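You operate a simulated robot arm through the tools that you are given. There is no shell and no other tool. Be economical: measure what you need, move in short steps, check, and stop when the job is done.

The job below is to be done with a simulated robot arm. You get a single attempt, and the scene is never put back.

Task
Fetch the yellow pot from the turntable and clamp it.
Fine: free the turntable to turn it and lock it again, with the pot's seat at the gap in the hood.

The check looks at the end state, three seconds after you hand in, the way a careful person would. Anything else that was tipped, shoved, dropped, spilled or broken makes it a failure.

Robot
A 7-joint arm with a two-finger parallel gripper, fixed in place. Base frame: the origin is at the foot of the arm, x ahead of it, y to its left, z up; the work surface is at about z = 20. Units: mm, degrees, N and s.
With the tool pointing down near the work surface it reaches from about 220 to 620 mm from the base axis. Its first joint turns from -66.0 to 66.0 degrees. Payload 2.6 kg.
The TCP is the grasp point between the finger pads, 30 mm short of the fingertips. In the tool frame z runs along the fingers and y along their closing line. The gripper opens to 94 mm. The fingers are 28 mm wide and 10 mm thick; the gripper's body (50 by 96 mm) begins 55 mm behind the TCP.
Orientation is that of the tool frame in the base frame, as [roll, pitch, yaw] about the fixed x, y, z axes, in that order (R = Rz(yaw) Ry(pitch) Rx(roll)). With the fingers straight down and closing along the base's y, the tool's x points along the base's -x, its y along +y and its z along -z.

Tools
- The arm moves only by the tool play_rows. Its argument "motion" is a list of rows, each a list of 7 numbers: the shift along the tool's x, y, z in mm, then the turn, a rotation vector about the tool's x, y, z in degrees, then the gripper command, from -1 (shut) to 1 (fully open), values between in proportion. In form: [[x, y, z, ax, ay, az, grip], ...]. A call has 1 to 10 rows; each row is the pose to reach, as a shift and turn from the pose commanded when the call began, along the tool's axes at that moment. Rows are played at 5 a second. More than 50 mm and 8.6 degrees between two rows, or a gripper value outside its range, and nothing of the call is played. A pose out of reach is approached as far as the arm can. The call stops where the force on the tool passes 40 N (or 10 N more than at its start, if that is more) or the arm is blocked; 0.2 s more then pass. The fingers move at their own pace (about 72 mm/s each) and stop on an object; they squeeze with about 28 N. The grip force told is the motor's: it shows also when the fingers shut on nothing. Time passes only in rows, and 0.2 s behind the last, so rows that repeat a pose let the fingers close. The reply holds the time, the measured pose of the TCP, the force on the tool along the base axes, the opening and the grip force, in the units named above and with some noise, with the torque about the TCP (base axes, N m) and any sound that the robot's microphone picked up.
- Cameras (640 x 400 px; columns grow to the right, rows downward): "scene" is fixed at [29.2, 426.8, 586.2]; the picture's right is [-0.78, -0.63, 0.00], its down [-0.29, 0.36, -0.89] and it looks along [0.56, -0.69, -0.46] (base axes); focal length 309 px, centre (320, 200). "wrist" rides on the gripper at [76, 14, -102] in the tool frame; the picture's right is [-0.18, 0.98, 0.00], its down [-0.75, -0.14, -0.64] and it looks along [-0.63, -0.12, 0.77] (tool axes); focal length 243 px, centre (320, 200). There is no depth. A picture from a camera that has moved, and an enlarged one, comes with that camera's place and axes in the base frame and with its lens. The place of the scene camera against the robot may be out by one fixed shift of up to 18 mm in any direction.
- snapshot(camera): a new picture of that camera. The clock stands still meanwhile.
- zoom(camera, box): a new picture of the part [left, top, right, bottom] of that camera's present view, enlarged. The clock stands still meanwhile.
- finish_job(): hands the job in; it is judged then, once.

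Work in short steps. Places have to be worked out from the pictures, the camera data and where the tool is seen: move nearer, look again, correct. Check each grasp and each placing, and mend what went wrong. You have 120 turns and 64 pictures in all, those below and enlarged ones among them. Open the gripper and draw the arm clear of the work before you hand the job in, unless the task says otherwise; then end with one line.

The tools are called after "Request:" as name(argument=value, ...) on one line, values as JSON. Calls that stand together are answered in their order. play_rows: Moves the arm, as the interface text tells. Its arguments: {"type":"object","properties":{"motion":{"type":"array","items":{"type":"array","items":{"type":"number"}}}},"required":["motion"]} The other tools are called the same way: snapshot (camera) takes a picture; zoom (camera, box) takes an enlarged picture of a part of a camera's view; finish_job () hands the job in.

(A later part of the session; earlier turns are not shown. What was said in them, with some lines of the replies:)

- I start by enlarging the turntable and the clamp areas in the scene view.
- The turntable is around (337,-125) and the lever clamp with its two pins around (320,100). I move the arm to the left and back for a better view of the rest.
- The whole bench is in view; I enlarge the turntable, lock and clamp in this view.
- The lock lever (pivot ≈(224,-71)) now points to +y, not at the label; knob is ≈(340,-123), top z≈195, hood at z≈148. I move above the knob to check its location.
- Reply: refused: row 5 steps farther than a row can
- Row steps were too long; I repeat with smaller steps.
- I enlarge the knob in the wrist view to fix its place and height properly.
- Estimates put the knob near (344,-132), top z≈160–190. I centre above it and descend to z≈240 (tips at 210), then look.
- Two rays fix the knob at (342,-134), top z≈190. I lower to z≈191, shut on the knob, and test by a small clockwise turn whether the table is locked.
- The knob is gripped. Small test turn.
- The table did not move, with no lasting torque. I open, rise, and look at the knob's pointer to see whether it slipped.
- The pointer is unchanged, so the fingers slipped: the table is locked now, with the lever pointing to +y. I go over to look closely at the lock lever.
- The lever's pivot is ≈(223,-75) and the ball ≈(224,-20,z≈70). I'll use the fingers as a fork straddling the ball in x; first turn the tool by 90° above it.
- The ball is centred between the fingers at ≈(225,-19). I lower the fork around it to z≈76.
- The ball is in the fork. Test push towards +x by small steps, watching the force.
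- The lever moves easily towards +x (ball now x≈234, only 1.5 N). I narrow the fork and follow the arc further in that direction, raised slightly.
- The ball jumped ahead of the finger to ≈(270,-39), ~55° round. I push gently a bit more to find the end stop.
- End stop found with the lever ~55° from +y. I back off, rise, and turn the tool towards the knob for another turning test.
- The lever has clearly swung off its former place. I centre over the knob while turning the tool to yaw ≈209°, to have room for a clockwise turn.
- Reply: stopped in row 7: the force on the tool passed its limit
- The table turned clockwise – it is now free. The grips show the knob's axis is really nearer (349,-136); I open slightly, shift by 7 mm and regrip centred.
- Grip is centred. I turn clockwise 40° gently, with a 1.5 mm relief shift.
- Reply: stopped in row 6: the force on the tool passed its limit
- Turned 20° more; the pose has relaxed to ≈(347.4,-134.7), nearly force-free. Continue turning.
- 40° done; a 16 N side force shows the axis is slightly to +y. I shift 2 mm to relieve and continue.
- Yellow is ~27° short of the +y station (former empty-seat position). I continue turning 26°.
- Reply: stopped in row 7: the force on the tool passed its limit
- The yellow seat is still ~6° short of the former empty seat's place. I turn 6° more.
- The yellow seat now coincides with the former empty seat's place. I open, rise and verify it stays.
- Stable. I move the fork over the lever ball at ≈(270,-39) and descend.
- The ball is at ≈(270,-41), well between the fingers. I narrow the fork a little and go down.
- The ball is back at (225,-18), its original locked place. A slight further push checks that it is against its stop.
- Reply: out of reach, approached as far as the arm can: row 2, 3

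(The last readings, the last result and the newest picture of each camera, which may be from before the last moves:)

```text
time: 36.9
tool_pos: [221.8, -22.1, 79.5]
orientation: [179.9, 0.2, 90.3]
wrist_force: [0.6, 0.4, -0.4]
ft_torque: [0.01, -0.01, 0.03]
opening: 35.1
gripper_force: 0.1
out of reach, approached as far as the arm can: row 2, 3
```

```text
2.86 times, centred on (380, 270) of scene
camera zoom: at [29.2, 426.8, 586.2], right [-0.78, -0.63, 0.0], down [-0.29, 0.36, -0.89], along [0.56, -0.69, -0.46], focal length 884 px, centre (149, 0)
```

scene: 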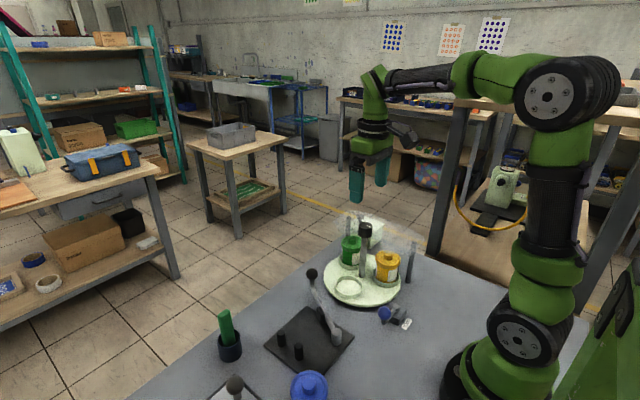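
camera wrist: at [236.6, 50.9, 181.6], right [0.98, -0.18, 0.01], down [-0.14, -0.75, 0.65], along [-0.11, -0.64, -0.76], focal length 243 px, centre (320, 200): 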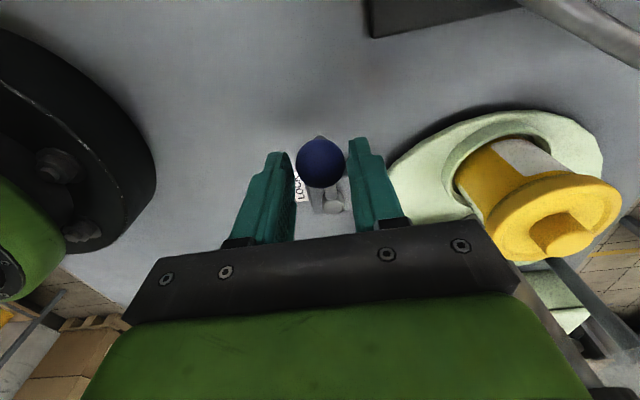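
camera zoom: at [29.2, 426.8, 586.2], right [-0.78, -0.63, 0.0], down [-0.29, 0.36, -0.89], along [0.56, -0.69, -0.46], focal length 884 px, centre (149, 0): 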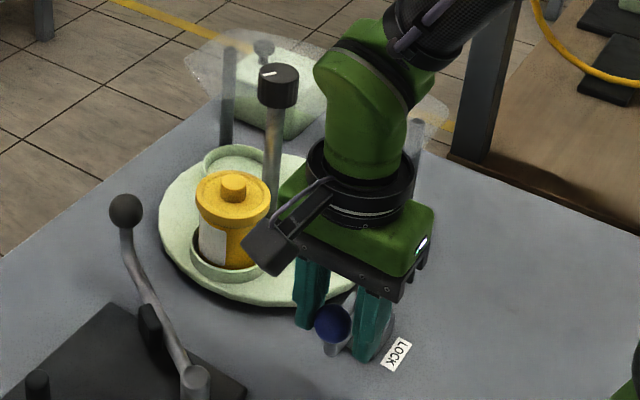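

The lever is back and the arm is at its reach limit there. I open, rise, and go above the yellow pot with the fingers closing along x.

Request:
play_rows(motion=[[0, 2, 0, 0, 0, 0, 0.2], [0, 2, -40, 0, 0, 0, 1], [0, 2, -80, 0, 0, 0, 1], [0, 2, -120, 0, 0, 0, 1], [0, 5, -150, 0, 0, 0, 1], [-15, 40, -150, 0, 0, 0, 1], [-30, 75, -150, 0, 0, 0, 1], [-45, 105, -150, 0, 0, 0, 1], [-54, 125, -150, 0, 0, 0, 1]])

Request:
zoom(camera="wrist", box=[160, 0, 480, 200])

Request:
zoom(camera="scene", box=[300, 200, 460, 340])

```text
time: 38.9
tool_pos: [348.0, -73.2, 230.5]
orientation: [179.8, 0.3, 90.2]
wrist_force: [0.4, 0.6, -0.8]
ft_torque: [0.01, -0.01, 0.04]
opening: 94.2
gripper_force: 0.1
```

```text
2.00 times, centred on (320, 100) of wrist
camera zoom: at [359.6, 2.4, 333.6], right [0.98, -0.18, 0.0], down [-0.14, -0.75, 0.65], along [-0.11, -0.64, -0.76], focal length 485 px, centre (320, 400)
```

zoom: 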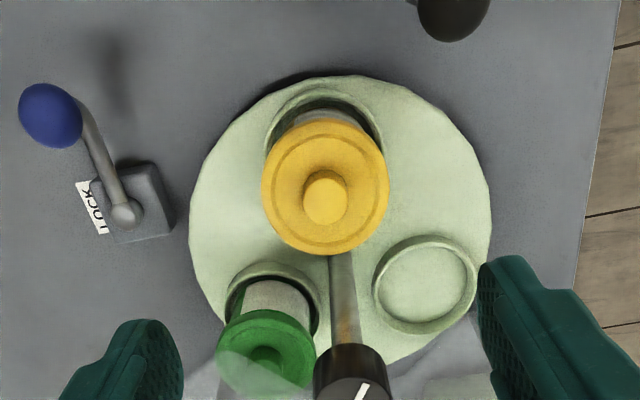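

```text
2.86 times, centred on (380, 270) of scene
camera zoom: at [29.1, 426.8, 586.2], right [-0.78, -0.63, 0.0], down [-0.29, 0.36, -0.89], along [0.56, -0.69, -0.46], focal length 884 px, centre (149, 0)
```

zoom: 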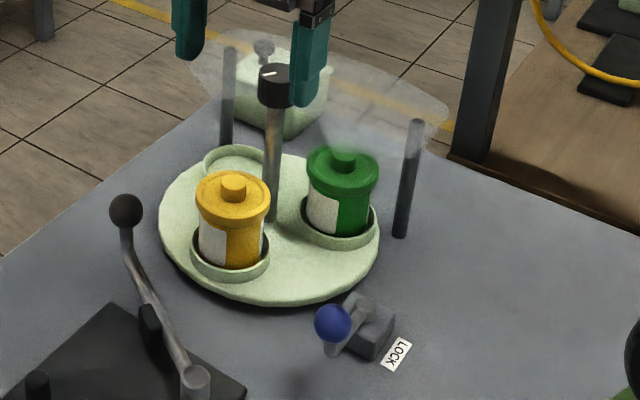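

The lid is ≈57 mm wide at ≈(351,-67). Camera estimates of y are uncertain by ~10 mm, so I descend part way and look again.

Request:
play_rows(motion=[[2, 1, 20, 0, 0, 0, 1], [5, 2, 40, 0, 0, 0, 1], [5, 2, 60, 0, 0, 0, 1]])

Request:
snapshot(camera="wrist")

Request:
zoom(camera="scene", box=[300, 160, 440, 300])

```text
time: 39.7
tool_pos: [348.6, -67.6, 170.1]
orientation: [179.7, 0.3, 90.2]
wrist_force: [0.1, 0.1, 0.5]
ft_torque: [0.0, -0.04, -0.01]
opening: 94.0
gripper_force: 0.0
```

```text
20 pictures are left
camera wrist: at [361.4, 8.1, 273.2], right [0.98, -0.18, 0.01], down [-0.14, -0.75, 0.65], along [-0.11, -0.64, -0.76], focal length 243 px, centre (320, 200)
```

wrist: 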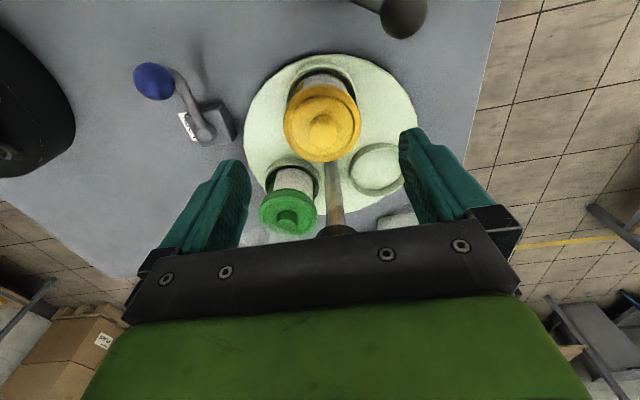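

```text
2.86 times, centred on (370, 230) of scene
camera zoom: at [29.1, 426.8, 586.2], right [-0.78, -0.63, 0.0], down [-0.29, 0.36, -0.89], along [0.56, -0.69, -0.46], focal length 884 px, centre (177, 114)
```

zoom: 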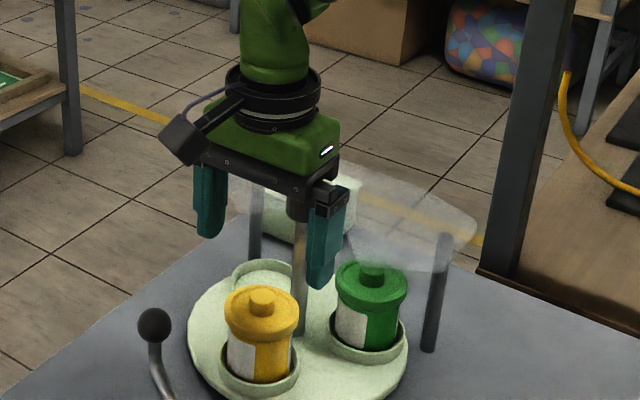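

Combining views (scene camera appears ~20 mm off in z), the lid is ≈(350,-72), top z≈84, hood edge beyond y<-115. I descend with open fingers to z≈105, then check.

Request:
play_rows(motion=[[-2, 1, 20, 0, 0, 0, 1], [-4, 1.4, 40, 0, 0, 0, 1], [-4, 1.4, 65, 0, 0, 0, 1]])

Request:
snapshot(camera="wrist")

Request:
zoom(camera="scene", box=[310, 200, 430, 310])

```text
time: 40.5
tool_pos: [349.9, -74.3, 116.3]
orientation: [179.3, 0.2, 89.7]
wrist_force: [-3.5, 2.5, 6.7]
ft_torque: [-0.42, -0.14, -0.16]
opening: 94.1
gripper_force: 0.0
stopped in row 3: the force on the tool passed its limit (the readings are from after the stop); the commanded pose is now the measured one
```

```text
18 pictures are left
camera wrist: at [363.4, 1.9, 218.9], right [0.98, -0.19, 0.01], down [-0.15, -0.75, 0.64], along [-0.11, -0.63, -0.77], focal length 243 px, centre (320, 200)
```

wrist: 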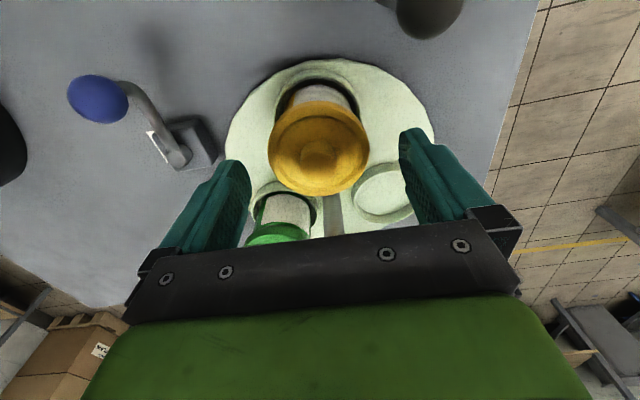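

```text
3.64 times, centred on (370, 255) of scene
camera zoom: at [29.1, 426.8, 586.2], right [-0.78, -0.63, 0.0], down [-0.29, 0.36, -0.89], along [0.56, -0.69, -0.46], focal length 1125 px, centre (138, 0)
```

zoom: 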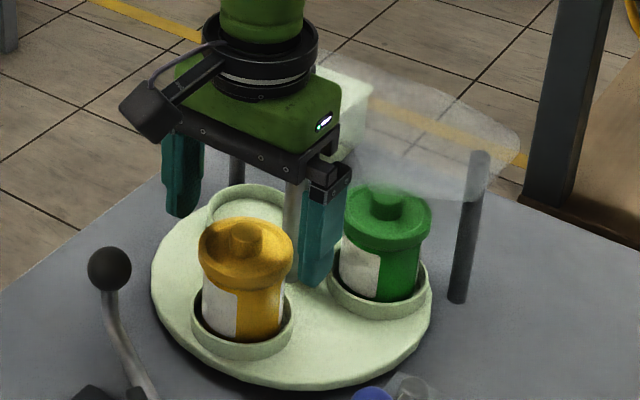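

The descent was stopped: probably the gripper body touched the central knob, since I was too near the post. The pot lid appears at y≈-64, z≈98. I rise, shift 10 mm towards +y and descend again gently.

Request:
play_rows(motion=[[0, 0, -15, 0, 0, 0, 1], [6, 0, -15, 0, 0, 0, 1], [11, -1, -15, 0.5, 0, 0.5, 1], [11, -1, -5, 0.5, 0, 0.5, 1], [11, -1, 5, 0.5, 0, 0.5, 1], [11, -1, 12, 0.5, 0, 0.5, 1]])

Request:
snapshot(camera="wrist")

Request:
zoom(camera="scene", box=[310, 190, 430, 310])

```text
time: 41.9
tool_pos: [348.5, -63.9, 102.7]
orientation: [179.9, 0.3, 89.3]
wrist_force: [-0.1, 0.3, -0.8]
ft_torque: [-0.02, 0.01, 0.03]
opening: 93.8
gripper_force: 0.0
```

```text
16 pictures are left
camera wrist: at [363.4, 12.5, 205.7], right [0.98, -0.2, 0.0], down [-0.15, -0.75, 0.64], along [-0.12, -0.63, -0.76], focal length 243 px, centre (320, 200)
```

wrist: 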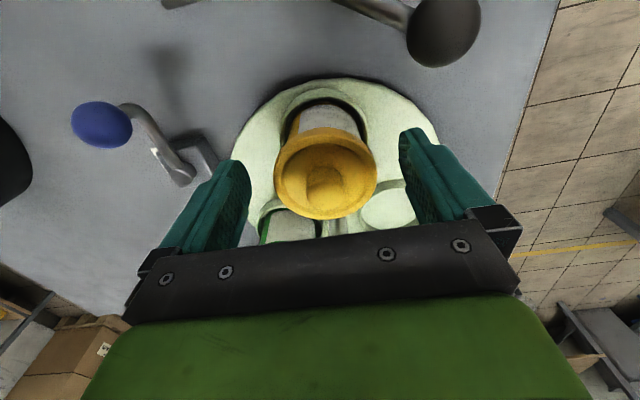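

```text
3.33 times, centred on (370, 250) of scene
camera zoom: at [29.1, 426.8, 586.2], right [-0.78, -0.63, 0.0], down [-0.29, 0.36, -0.89], along [0.56, -0.69, -0.46], focal length 1031 px, centre (153, 33)
```

zoom: 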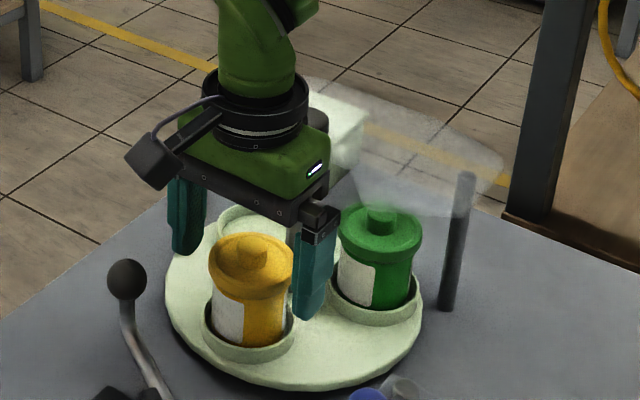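

The pot is centred well now (≈(351,-64)), no contact. I lower 14 mm and close on the lid/pot.

Request:
play_rows(motion=[[0, 1, 5, 0, 0, 0, 1], [0, 2, 10, 0, 0, 0, 1], [0, 2, 14, 0, 0, 0, 1], [0, 2, 14, 0, 0, 0, 0.4], [0, 2, 14, 0, 0, 0, 0], [0, 2, 14, 0, 0, 0, -1], [0, 2, 14, 0, 0, 0, -1]])

Request:
snapshot(camera="wrist")

```text
time: 43.5
tool_pos: [351.3, -63.5, 88.5]
orientation: [179.8, 0.3, 89.2]
wrist_force: [-0.3, 0.2, -1.2]
ft_torque: [0.02, -0.02, -0.05]
opening: 65.0
gripper_force: 28.3
```

```text
14 pictures are left
camera wrist: at [365.6, 12.9, 192.4], right [0.98, -0.2, 0.0], down [-0.15, -0.75, 0.64], along [-0.13, -0.63, -0.76], focal length 243 px, centre (320, 200)
```

wrist: 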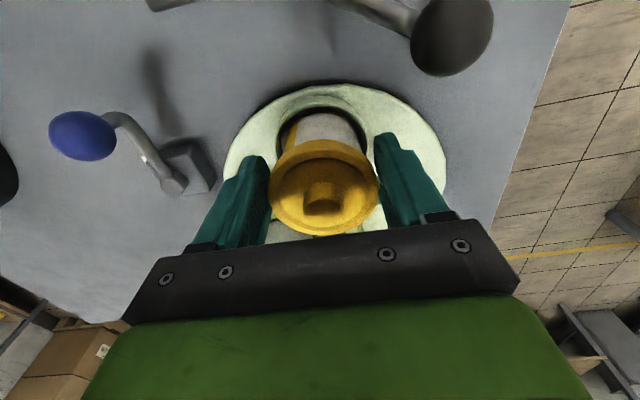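

The fingers hold 65 mm (the lid), grip force 28 N; scale says the pot axis is at y≈-73, about 9 mm off pad centre but still on the pads. I lift slowly straight up and check.

Request:
play_rows(motion=[[0, 0, -5, 0, 0, 0, -1], [0, 0, -12, 0, 0, 0, -1], [0, 0, -22, 0, 0, 0, -1], [0, 0, -34, 0, 0, 0, -1], [0, 0, -46, 0, 0, 0, -1], [0, 0, -58, 0, 0, 0, -1], [0, 0, -70, 0, 0, 0, -1]])

Request:
snapshot(camera="scene")

```text
time: 45.1
tool_pos: [352.3, -62.7, 159.5]
orientation: [179.9, 0.3, 89.2]
wrist_force: [0.4, -0.6, -1.4]
ft_torque: [0.02, 0.02, -0.01]
opening: 65.0
gripper_force: 27.8
```

```text
13 pictures are left
```

scene: 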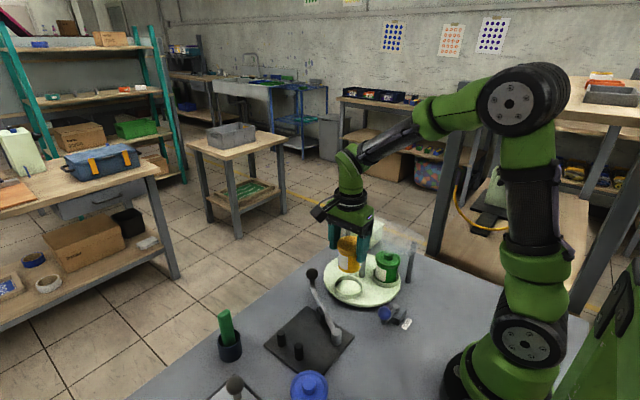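

Pot lifted cleanly (≈1.5 N), lock and table undisturbed. Clamp plate: pins ≈(316,134) and (362,132), lever pad on the −y side; the pot should stand at ≈(339,104). I carry the pot there at height.

Request:
play_rows(motion=[[0, 0, -15, 0, 0, 0, -1], [20, -2, -20, 0, 0, 0, -1], [45, -4, -20, 0, 0, 0, -1], [70, -6, -20, 0, 0, 0, -1], [95, -8, -20, 0, 0, 0, -1], [120, -11, -20, 0, 0, 0, -1], [145, -13, -20, 0, 0, 0, -1], [165, -15, -20, 0, 0, 0, -1], [173, -16, -20, 0, 0, 0, -1]])

Request:
snapshot(camera="wrist")

Request:
zoom(camera="scene", box=[220, 190, 400, 400])

```text
time: 47.1
tool_pos: [337.3, 112.0, 179.4]
orientation: [179.8, 0.2, 89.1]
wrist_force: [0.0, -0.4, -1.7]
ft_torque: [-0.02, -0.03, 0.01]
opening: 64.9
gripper_force: 27.5
```

```text
12 pictures are left
camera wrist: at [352.5, 187.9, 282.0], right [0.98, -0.2, 0.0], down [-0.15, -0.75, 0.65], along [-0.13, -0.63, -0.76], focal length 243 px, centre (320, 200)
```

wrist: 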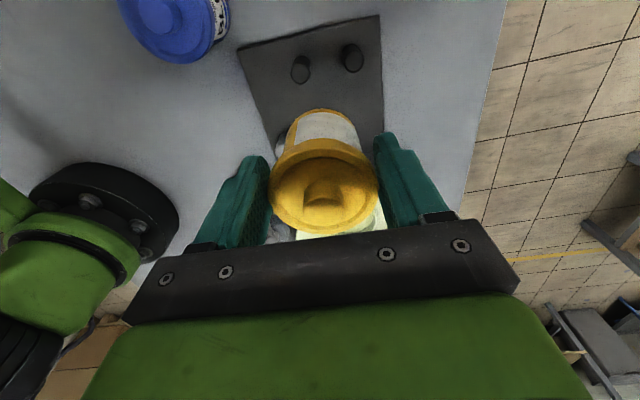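

```text
1.90 times, centred on (310, 295) of scene
camera zoom: at [29.2, 426.8, 586.2], right [-0.78, -0.63, 0.0], down [-0.29, 0.36, -0.89], along [0.56, -0.69, -0.46], focal length 589 px, centre (339, 19)
```

zoom: 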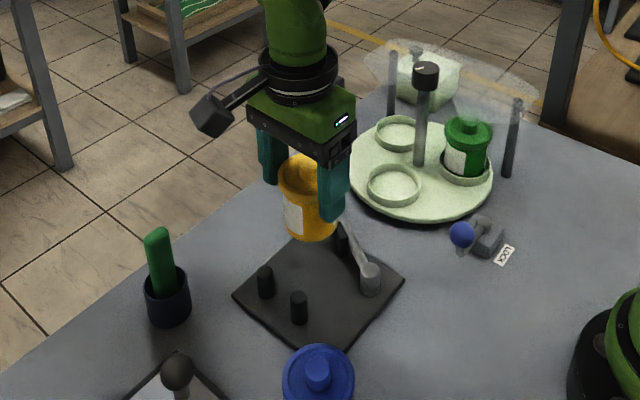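

From the pictures' scale, the pot axis lies ≈12 mm to −y of the TCP and the pins are at ≈(324,137),(369,136). I shift so the pot's axis is at ≈(346,104) and lower part way, then look.

Request:
play_rows(motion=[[2, 4, 15, 0, 0, 0, -1], [4, 9, 30, 0, 0, 0, -1], [4, 9, 45, 0, 0, 0, -1], [4, 9, 60, 0, 0, 0, -1]])

Request:
snapshot(camera="wrist")

Request:
zoom(camera="scene", box=[250, 240, 370, 360])

```text
time: 48.1
tool_pos: [348.0, 114.0, 118.9]
orientation: [179.9, 0.3, 89.2]
wrist_force: [-0.8, -0.4, -1.2]
ft_torque: [-0.02, -0.02, 0.01]
opening: 64.6
gripper_force: 27.8
```

```text
10 pictures are left
camera wrist: at [361.7, 190.0, 222.0], right [0.98, -0.2, 0.0], down [-0.15, -0.75, 0.65], along [-0.12, -0.63, -0.76], focal length 243 px, centre (320, 200)
```

wrist: 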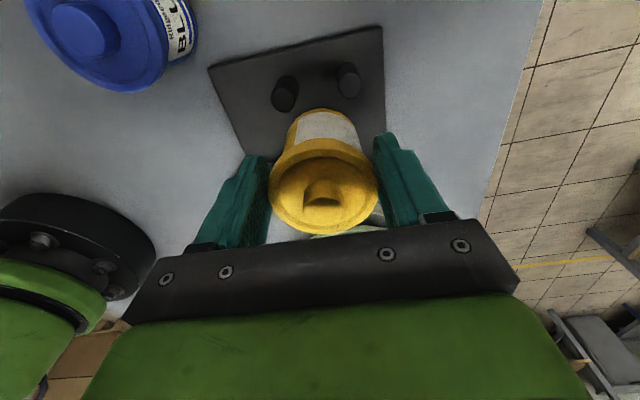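

```text
3.33 times, centred on (310, 300) of scene
camera zoom: at [29.2, 426.8, 586.2], right [-0.78, -0.63, 0.0], down [-0.29, 0.36, -0.89], along [0.56, -0.69, -0.46], focal length 1031 px, centre (353, -133)
```

zoom: 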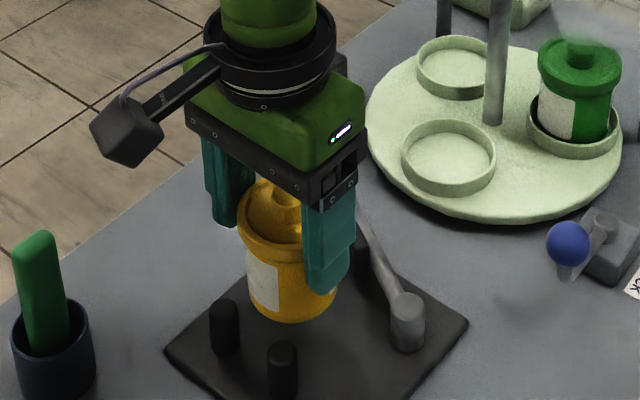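

Lateral alignment with the pin pair (mid x≈350) is good. I shift 2–3 mm and lower until the pot rests on the plate.

Request:
play_rows(motion=[[3, 1.5, 10, 0, 0, 0, -1], [3, 1.5, 20, 0, 0, 0, -1], [3, 1.5, 27, 0, 0, 0, -1], [3, 1.5, 31, 0, 0, 0, -1], [3, 1.5, 34, 0, 0, 0, -1]])

```text
time: 49.3
tool_pos: [348.5, 117.5, 84.7]
orientation: [180.0, 0.3, 89.3]
wrist_force: [-0.2, -0.1, -1.7]
ft_torque: [0.02, 0.02, -0.02]
opening: 64.3
gripper_force: 28.0
```

Still hanging free (−1.7 N). I lower in 1.5 mm steps until a contact force shows.

Request:
play_rows(motion=[[0, 0, 1.5, 0, 0, 0, -1], [0, 0, 3, 0, 0, 0, -1], [0, 0, 4.5, 0, 0, 0, -1]])

```text
time: 50.1
tool_pos: [349.5, 115.9, 79.3]
orientation: [179.9, 0.3, 89.2]
wrist_force: [0.3, 0.1, -0.8]
ft_torque: [0.03, 0.0, 0.03]
opening: 64.5
gripper_force: 28.3
```

Request:
play_rows(motion=[[0, 0, 1.5, 0, 0, 0, -1], [0, 0, 3, 0, 0, 0, -1], [0, 0, 3, 0, 0, 0, -1]])

Request:
zoom(camera="scene", box=[250, 240, 370, 360])

```text
time: 50.9
tool_pos: [348.9, 117.3, 78.8]
orientation: [179.7, 0.2, 89.2]
wrist_force: [-9.1, -3.8, 35.8]
ft_torque: [-0.54, 0.73, -0.12]
opening: 64.6
gripper_force: 28.2
```

```text
3.33 times, centred on (310, 300) of scene
camera zoom: at [29.0, 426.7, 586.3], right [-0.78, -0.63, 0.0], down [-0.29, 0.36, -0.89], along [0.56, -0.69, -0.46], focal length 1031 px, centre (353, -133)
```

zoom: 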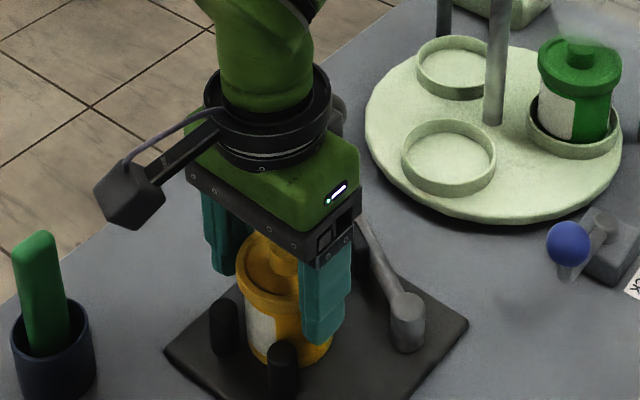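

The pot stands on the plate (35 N contact). I relieve 2.5 mm, open, and rise straight up.

Request:
play_rows(motion=[[0, 0, -2.5, 0, 0, 0, -1], [0, 0, -2.5, 0, 0, 0, 0.6], [0, 0, -2.5, 0, 0, 0, 0.8], [0, 0, -2.5, 0, 0, 0, 0.8], [0, 0, -25, 0, 0, 0, 0.8], [0, 0, -60, 0, 0, 0, 0.8], [0, 0, -100, 0, 0, 0, 0.8], [0, 0, -140, 0, 0, 0, 0.8]])

Request:
zoom(camera="wrist", box=[160, 0, 480, 200])

```text
time: 52.7
tool_pos: [347.1, 119.1, 215.3]
orientation: [179.8, 0.3, 89.2]
wrist_force: [-0.2, -0.9, -0.9]
ft_torque: [0.01, 0.01, 0.0]
opening: 84.2
gripper_force: 0.1
```

```text
2.00 times, centred on (320, 100) of wrist
camera zoom: at [362.1, 193.7, 320.2], right [0.98, -0.2, 0.0], down [-0.15, -0.75, 0.65], along [-0.13, -0.63, -0.76], focal length 485 px, centre (320, 400)
```

zoom: 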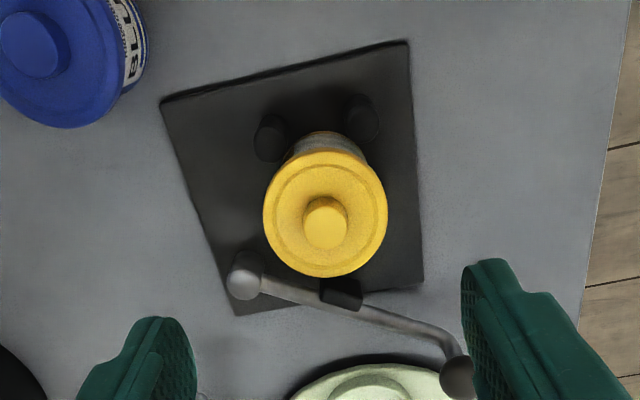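

The pot stands upright between the pins and the lever pad. The lever ball is at ≈(412,-9,z≈75). With the fingers shut I go behind it (−y side) and down.

Request:
play_rows(motion=[[-20, 8, 0, 0, 0, 0, 0], [-45, 17, 0, 0, 0, 0, -1], [-70, 26, 0, 0, 0, 0, -1], [-95, 35, 0, 0, 0, 0, -1], [-120, 46, 0, 0, 0, 0, -1], [-140, 57, 0, 0, 0, 0, -1], [-160, 68, 0, 0, 0, 0, -1], [-160, 68, 40, 0, 0, 0, -1], [-160, 68, 70, 0, 0, 0, -1]])

Request:
snapshot(camera="wrist")

```text
time: 54.7
tool_pos: [414.4, -46.1, 147.6]
orientation: [179.7, 0.2, 89.0]
wrist_force: [0.0, 0.5, 0.4]
ft_torque: [0.03, -0.01, -0.01]
opening: 0.0
gripper_force: 28.5
```

```text
6 pictures are left
camera wrist: at [428.1, 30.6, 250.7], right [0.98, -0.2, 0.0], down [-0.15, -0.75, 0.64], along [-0.12, -0.63, -0.76], focal length 243 px, centre (320, 200)
```

wrist: 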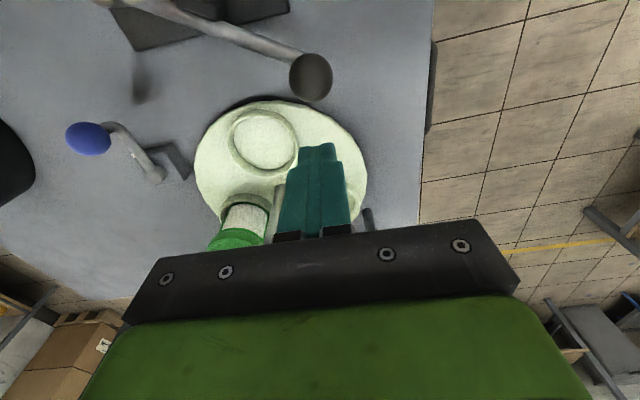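

Ball confirmed at ≈(415,-8), 12 mm ahead of the shut fingers. I lower to z≈86 and begin the push along the lever's arc.

Request:
play_rows(motion=[[0, 0, 25, 0, 0, 0, -1], [0, 0, 50, 0, 0, 0, -1], [0, 0, 62, 0, 0, 0, -1], [6, 1, 62, 0, 0, 0, -1], [12, 2, 62, 0, 0, 0, -1], [18, 4, 62, 0, 0, 0, -1], [24, 6, 62, 0, 0, 0, -1], [30, 8, 62, 0, 0, 0, -1]])

```text
time: 56.5
tool_pos: [423.0, -13.7, 86.0]
orientation: [179.9, 0.2, 89.2]
wrist_force: [0.5, 0.9, -0.2]
ft_torque: [0.02, -0.02, 0.0]
opening: 0.0
gripper_force: 27.8
```

No notable force yet; I continue pushing along the arc in small steps.

Request:
play_rows(motion=[[5, 2, 0, 0, 0, 0, -1], [10, 4, 0, 0, 0, 0, -1], [15, 5, 0, 0, 0, 0, -1], [20, 6, 0, 0, 0, 0, -1], [25, 7, 0, 0, 0, 0, -1]])

Request:
snapshot(camera="scene")

```text
time: 57.7
tool_pos: [430.2, 9.9, 86.6]
orientation: [179.8, 0.3, 89.2]
wrist_force: [-0.2, 0.0, -0.5]
ft_torque: [0.0, 0.05, 0.0]
opening: 0.1
gripper_force: 28.4
```

```text
5 pictures are left
```

scene: 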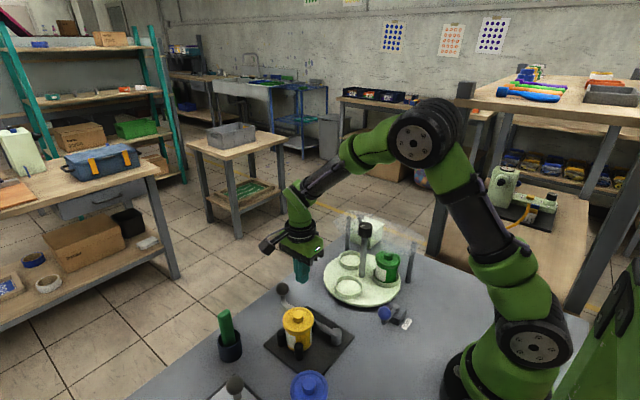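

The lever is swinging with the fingers; the pot stays upright. I continue.

Request:
play_rows(motion=[[5, 1, 0, 0, 0, 0, -1], [10, 2, 0, 0, 0, 0, -1], [15, 2, 0, 0, 0, 0, -1], [20, 2, 0, 0, 0, 0, -1], [25, 2, 0, 0, 0, 0, -1], [30, 2, 0, 0, 0, 0, -1]])

```text
time: 59.1
tool_pos: [433.5, 39.6, 85.9]
orientation: [180.0, 0.4, 89.3]
wrist_force: [-0.3, 0.6, -0.2]
ft_torque: [0.02, 0.0, -0.02]
opening: 0.1
gripper_force: 28.0
```

Still no resistance with the ball expected near y≈66; I check the picture.

Request:
zoom(camera="scene", box=[230, 240, 370, 380])

```text
2.86 times, centred on (300, 310) of scene
camera zoom: at [29.2, 426.8, 586.2], right [-0.78, -0.63, 0.0], down [-0.29, 0.36, -0.89], along [0.56, -0.69, -0.46], focal length 884 px, centre (377, -114)
```

zoom: 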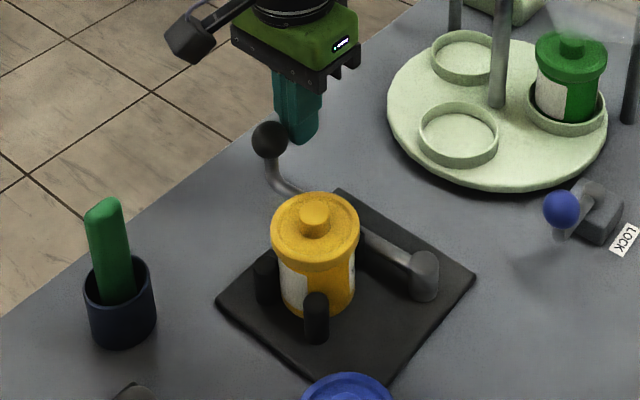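

The lever is now just behind the pot. I push on gently until resistance appears.

Request:
play_rows(motion=[[3, 0, 0, 0, 0, 0, -1], [6, 0, 0, 0, 0, 0, -1], [9, 0, 0, 0, 0, 0, -1], [12, 0, 0, 0, 0, 0, -1]])

```text
time: 60.2
tool_pos: [433.1, 43.2, 85.2]
orientation: [179.7, 1.1, 88.6]
wrist_force: [-1.1, -5.8, 1.6]
ft_torque: [-0.05, 0.03, 0.02]
opening: 0.0
gripper_force: 27.7
stopped in row 4: the force on the tool passed its limit (the readings are from after the stop); the commanded pose is now the measured one
```

Firm resistance (>40 N) appeared; the lever seems to be pressing the pot on the pins. I look.

Request:
zoom(camera="scene", box=[250, 260, 350, 360])

```text
4.00 times, centred on (300, 310) of scene
camera zoom: at [29.1, 426.8, 586.2], right [-0.78, -0.63, 0.0], down [-0.29, 0.36, -0.89], along [0.56, -0.69, -0.46], focal length 1237 px, centre (400, -240)
```

zoom: 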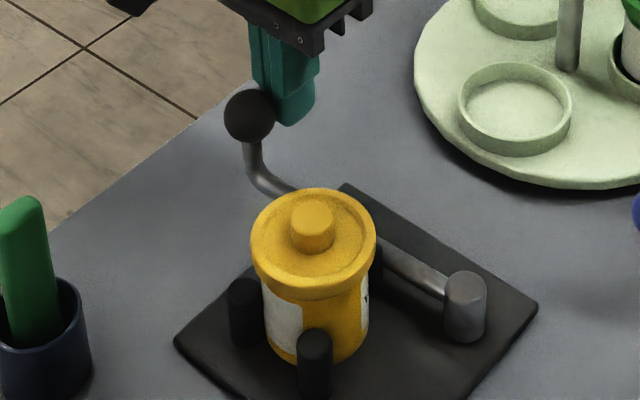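

The pot sits against both pins with the pad on it. I press once more to seat it firmly, then see whether it holds.

Request:
play_rows(motion=[[2, 0, 0, 0, 0, 0, -1], [4, 0, 0, 0, 0, 0, -1], [5.5, 0, 0, 0, 0, 0, -1], [7, 0, 0, 0, 0, 0, -1], [8.5, 0, 0, 0, 0, 0, -1], [10, 0, 0, 0, 0, 0, -1]])

```text
time: 61.3
tool_pos: [433.9, 42.7, 85.3]
orientation: [179.8, 1.8, 88.2]
wrist_force: [-2.1, -5.5, 2.5]
ft_torque: [-0.05, -0.03, -0.03]
opening: 0.0
gripper_force: 27.6
stopped in row 5: the force on the tool passed its limit (the readings are from after the stop); the commanded pose is now the measured one
```

It stops at the same place: a firm clamp. I back off along −y, rise well clear, and then check.

Request:
play_rows(motion=[[-5, 0, 0, 0, 0, 0, -1], [-15, 0, 0, 0, 0, 0, -1], [-25, 0, 0, 0, 0, 0, -1], [-25, 0, -30, 0, 0, 0, -1], [-25, 0, -70, 0, 0, 0, -1], [-25, 0, -110, 0, 0, 0, 0], [-25, 0, -150, 0, 0, 0, 1], [-25, 0, -190, 0, 0, 0, 1], [-25, 0, -220, 0, 0, 0, 1]])

Request:
zoom(camera="scene", box=[240, 220, 420, 360])

```text
time: 63.3
tool_pos: [430.9, 24.8, 306.3]
orientation: [179.8, 1.7, 88.3]
wrist_force: [-0.4, 0.2, 0.2]
ft_torque: [0.03, 0.0, 0.0]
opening: 94.0
gripper_force: 0.1
```

```text
2.86 times, centred on (330, 290) of scene
camera zoom: at [29.2, 426.8, 586.2], right [-0.78, -0.63, 0.0], down [-0.29, 0.36, -0.89], along [0.56, -0.69, -0.46], focal length 884 px, centre (291, -57)
```

zoom: 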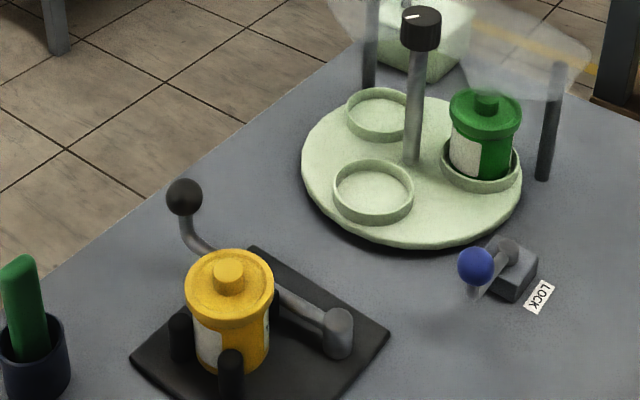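

The lever stays, and the lock and table look right. But the ball advanced further on the second press, so I go back to press again and learn from the readings whether it is at its end.

Request:
play_rows(motion=[[0, 0, 40, 0, 0, 0, 0], [0, 0, 80, 0, 0, 0, -1], [0, 0, 120, 0, 0, 0, -1], [0, 0, 160, 0, 0, 0, -1], [0, 0, 200, 0, 0, 0, -1], [0, 0, 220, 0, 0, 0, -1], [10, 0, 220, 0, 0, 0, -1], [18, 0, 220, 0, 0, 0, -1]])

Request:
play_rows(motion=[[2, 0, 0, 0, 0, 0, -1], [4, 0, 0, 0, 0, 0, -1]])

Request:
play_rows(motion=[[2, 0, 0, 0, 0, 0, -1], [4, 0, 0, 0, 0, 0, -1]])

```text
time: 65.1
tool_pos: [431.6, 37.1, 83.0]
orientation: [179.8, 1.7, 88.3]
wrist_force: [0.2, -0.5, 0.7]
ft_torque: [-0.02, -0.03, -0.01]
opening: 0.0
gripper_force: 28.0
```

```text
time: 65.7
tool_pos: [431.9, 41.6, 84.9]
orientation: [179.7, 1.7, 88.4]
wrist_force: [0.6, 1.3, -0.3]
ft_torque: [0.01, -0.02, 0.01]
opening: 0.1
gripper_force: 28.0
```

```text
time: 66.3
tool_pos: [433.3, 42.2, 85.7]
orientation: [179.8, 1.9, 88.1]
wrist_force: [-2.4, -9.7, 3.2]
ft_torque: [-0.05, 0.04, 0.06]
opening: 0.0
gripper_force: 27.9
```

Contact begins at the same y≈42, with resistance building at once. I press further in small steps.

Request:
play_rows(motion=[[2, 0, 0, 0, 0, 0, -1], [3, 0, 0, 0, 0, 0, -1], [4, 0, 0, 0, 0, 0, -1]])

Request:
play_rows(motion=[[2, 0, 0, 0, 0, 0, -1], [3, 0, 0, 0, 0, 0, -1], [4, 0, 0, 0, 0, 0, -1]])

```text
time: 67.1
tool_pos: [432.7, 44.5, 84.5]
orientation: [179.8, 2.2, 88.0]
wrist_force: [-12.5, -29.9, 8.4]
ft_torque: [-0.2, 0.05, 0.12]
opening: 0.2
gripper_force: 27.8
```

```text
time: 67.9
tool_pos: [433.5, 43.5, 84.4]
orientation: [179.9, 2.7, 87.9]
wrist_force: [-1.8, -6.0, 2.8]
ft_torque: [-0.05, 0.1, 0.02]
opening: 0.0
gripper_force: 27.9
stopped in row 3: the force on the tool passed its limit (the readings are from after the stop); the commanded pose is now the measured one
```

It stays rigid at the same position under 40 N, so the pot is clamped at the lever's end. I withdraw, rise clear, and take a last check.

Request:
play_rows(motion=[[-5, 0, 0, 0, 0, 0, -1], [-15, 0, 0, 0, 0, 0, -1], [-25, 0, 0, 0, 0, 0, -1], [-25, 0, -30, 0, 0, 0, -1], [-25, 0, -70, 0, 0, 0, -1], [-25, 0, -110, 0, 0, 0, 0], [-25, 0, -150, 0, 0, 0, 1], [-25, 0, -190, 0, 0, 0, 1], [-25, 0, -230, 0, 0, 0, 1]])

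Request:
zoom(camera="scene", box=[240, 220, 420, 360])

```text
time: 69.9
tool_pos: [432.1, 29.0, 315.8]
orientation: [179.8, 2.5, 87.9]
wrist_force: [-0.2, -0.1, -0.3]
ft_torque: [-0.05, -0.01, -0.02]
opening: 94.1
gripper_force: 0.2
```

```text
2.86 times, centred on (330, 290) of scene
camera zoom: at [29.1, 426.8, 586.2], right [-0.78, -0.63, 0.0], down [-0.29, 0.36, -0.89], along [0.56, -0.69, -0.46], focal length 884 px, centre (291, -57)
```

zoom: 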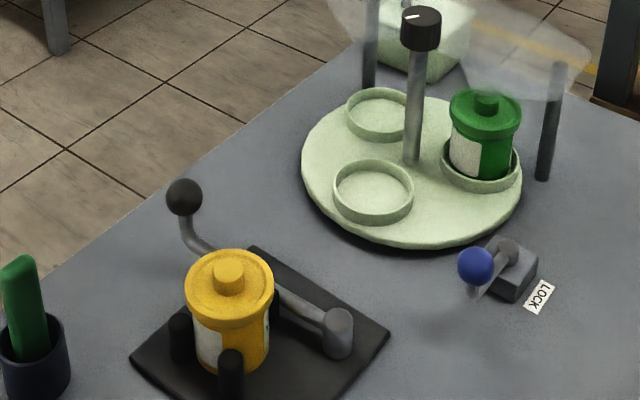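

The pot is upright and held between pins and lever pad, the turntable stands with the pot's seat at the gap, and its lock lever is back in place. The arm is clear with the gripper open, so I hand in.

Request:
finish_job()

```text
The job is handed in.
```

I took the yellow pot off the turntable and clamped it between the two pins and the lever pad. The turntable stands with the pot's seat where the empty seat was at the start, which I took to be the gap in the hood. Its lock lever is back where it started, but I didn't test the lock by turning the table again. While I was reaching for the pot, the gripper touched something, probably the turntable's centre knob. The pictures show nothing tipped or shifted.
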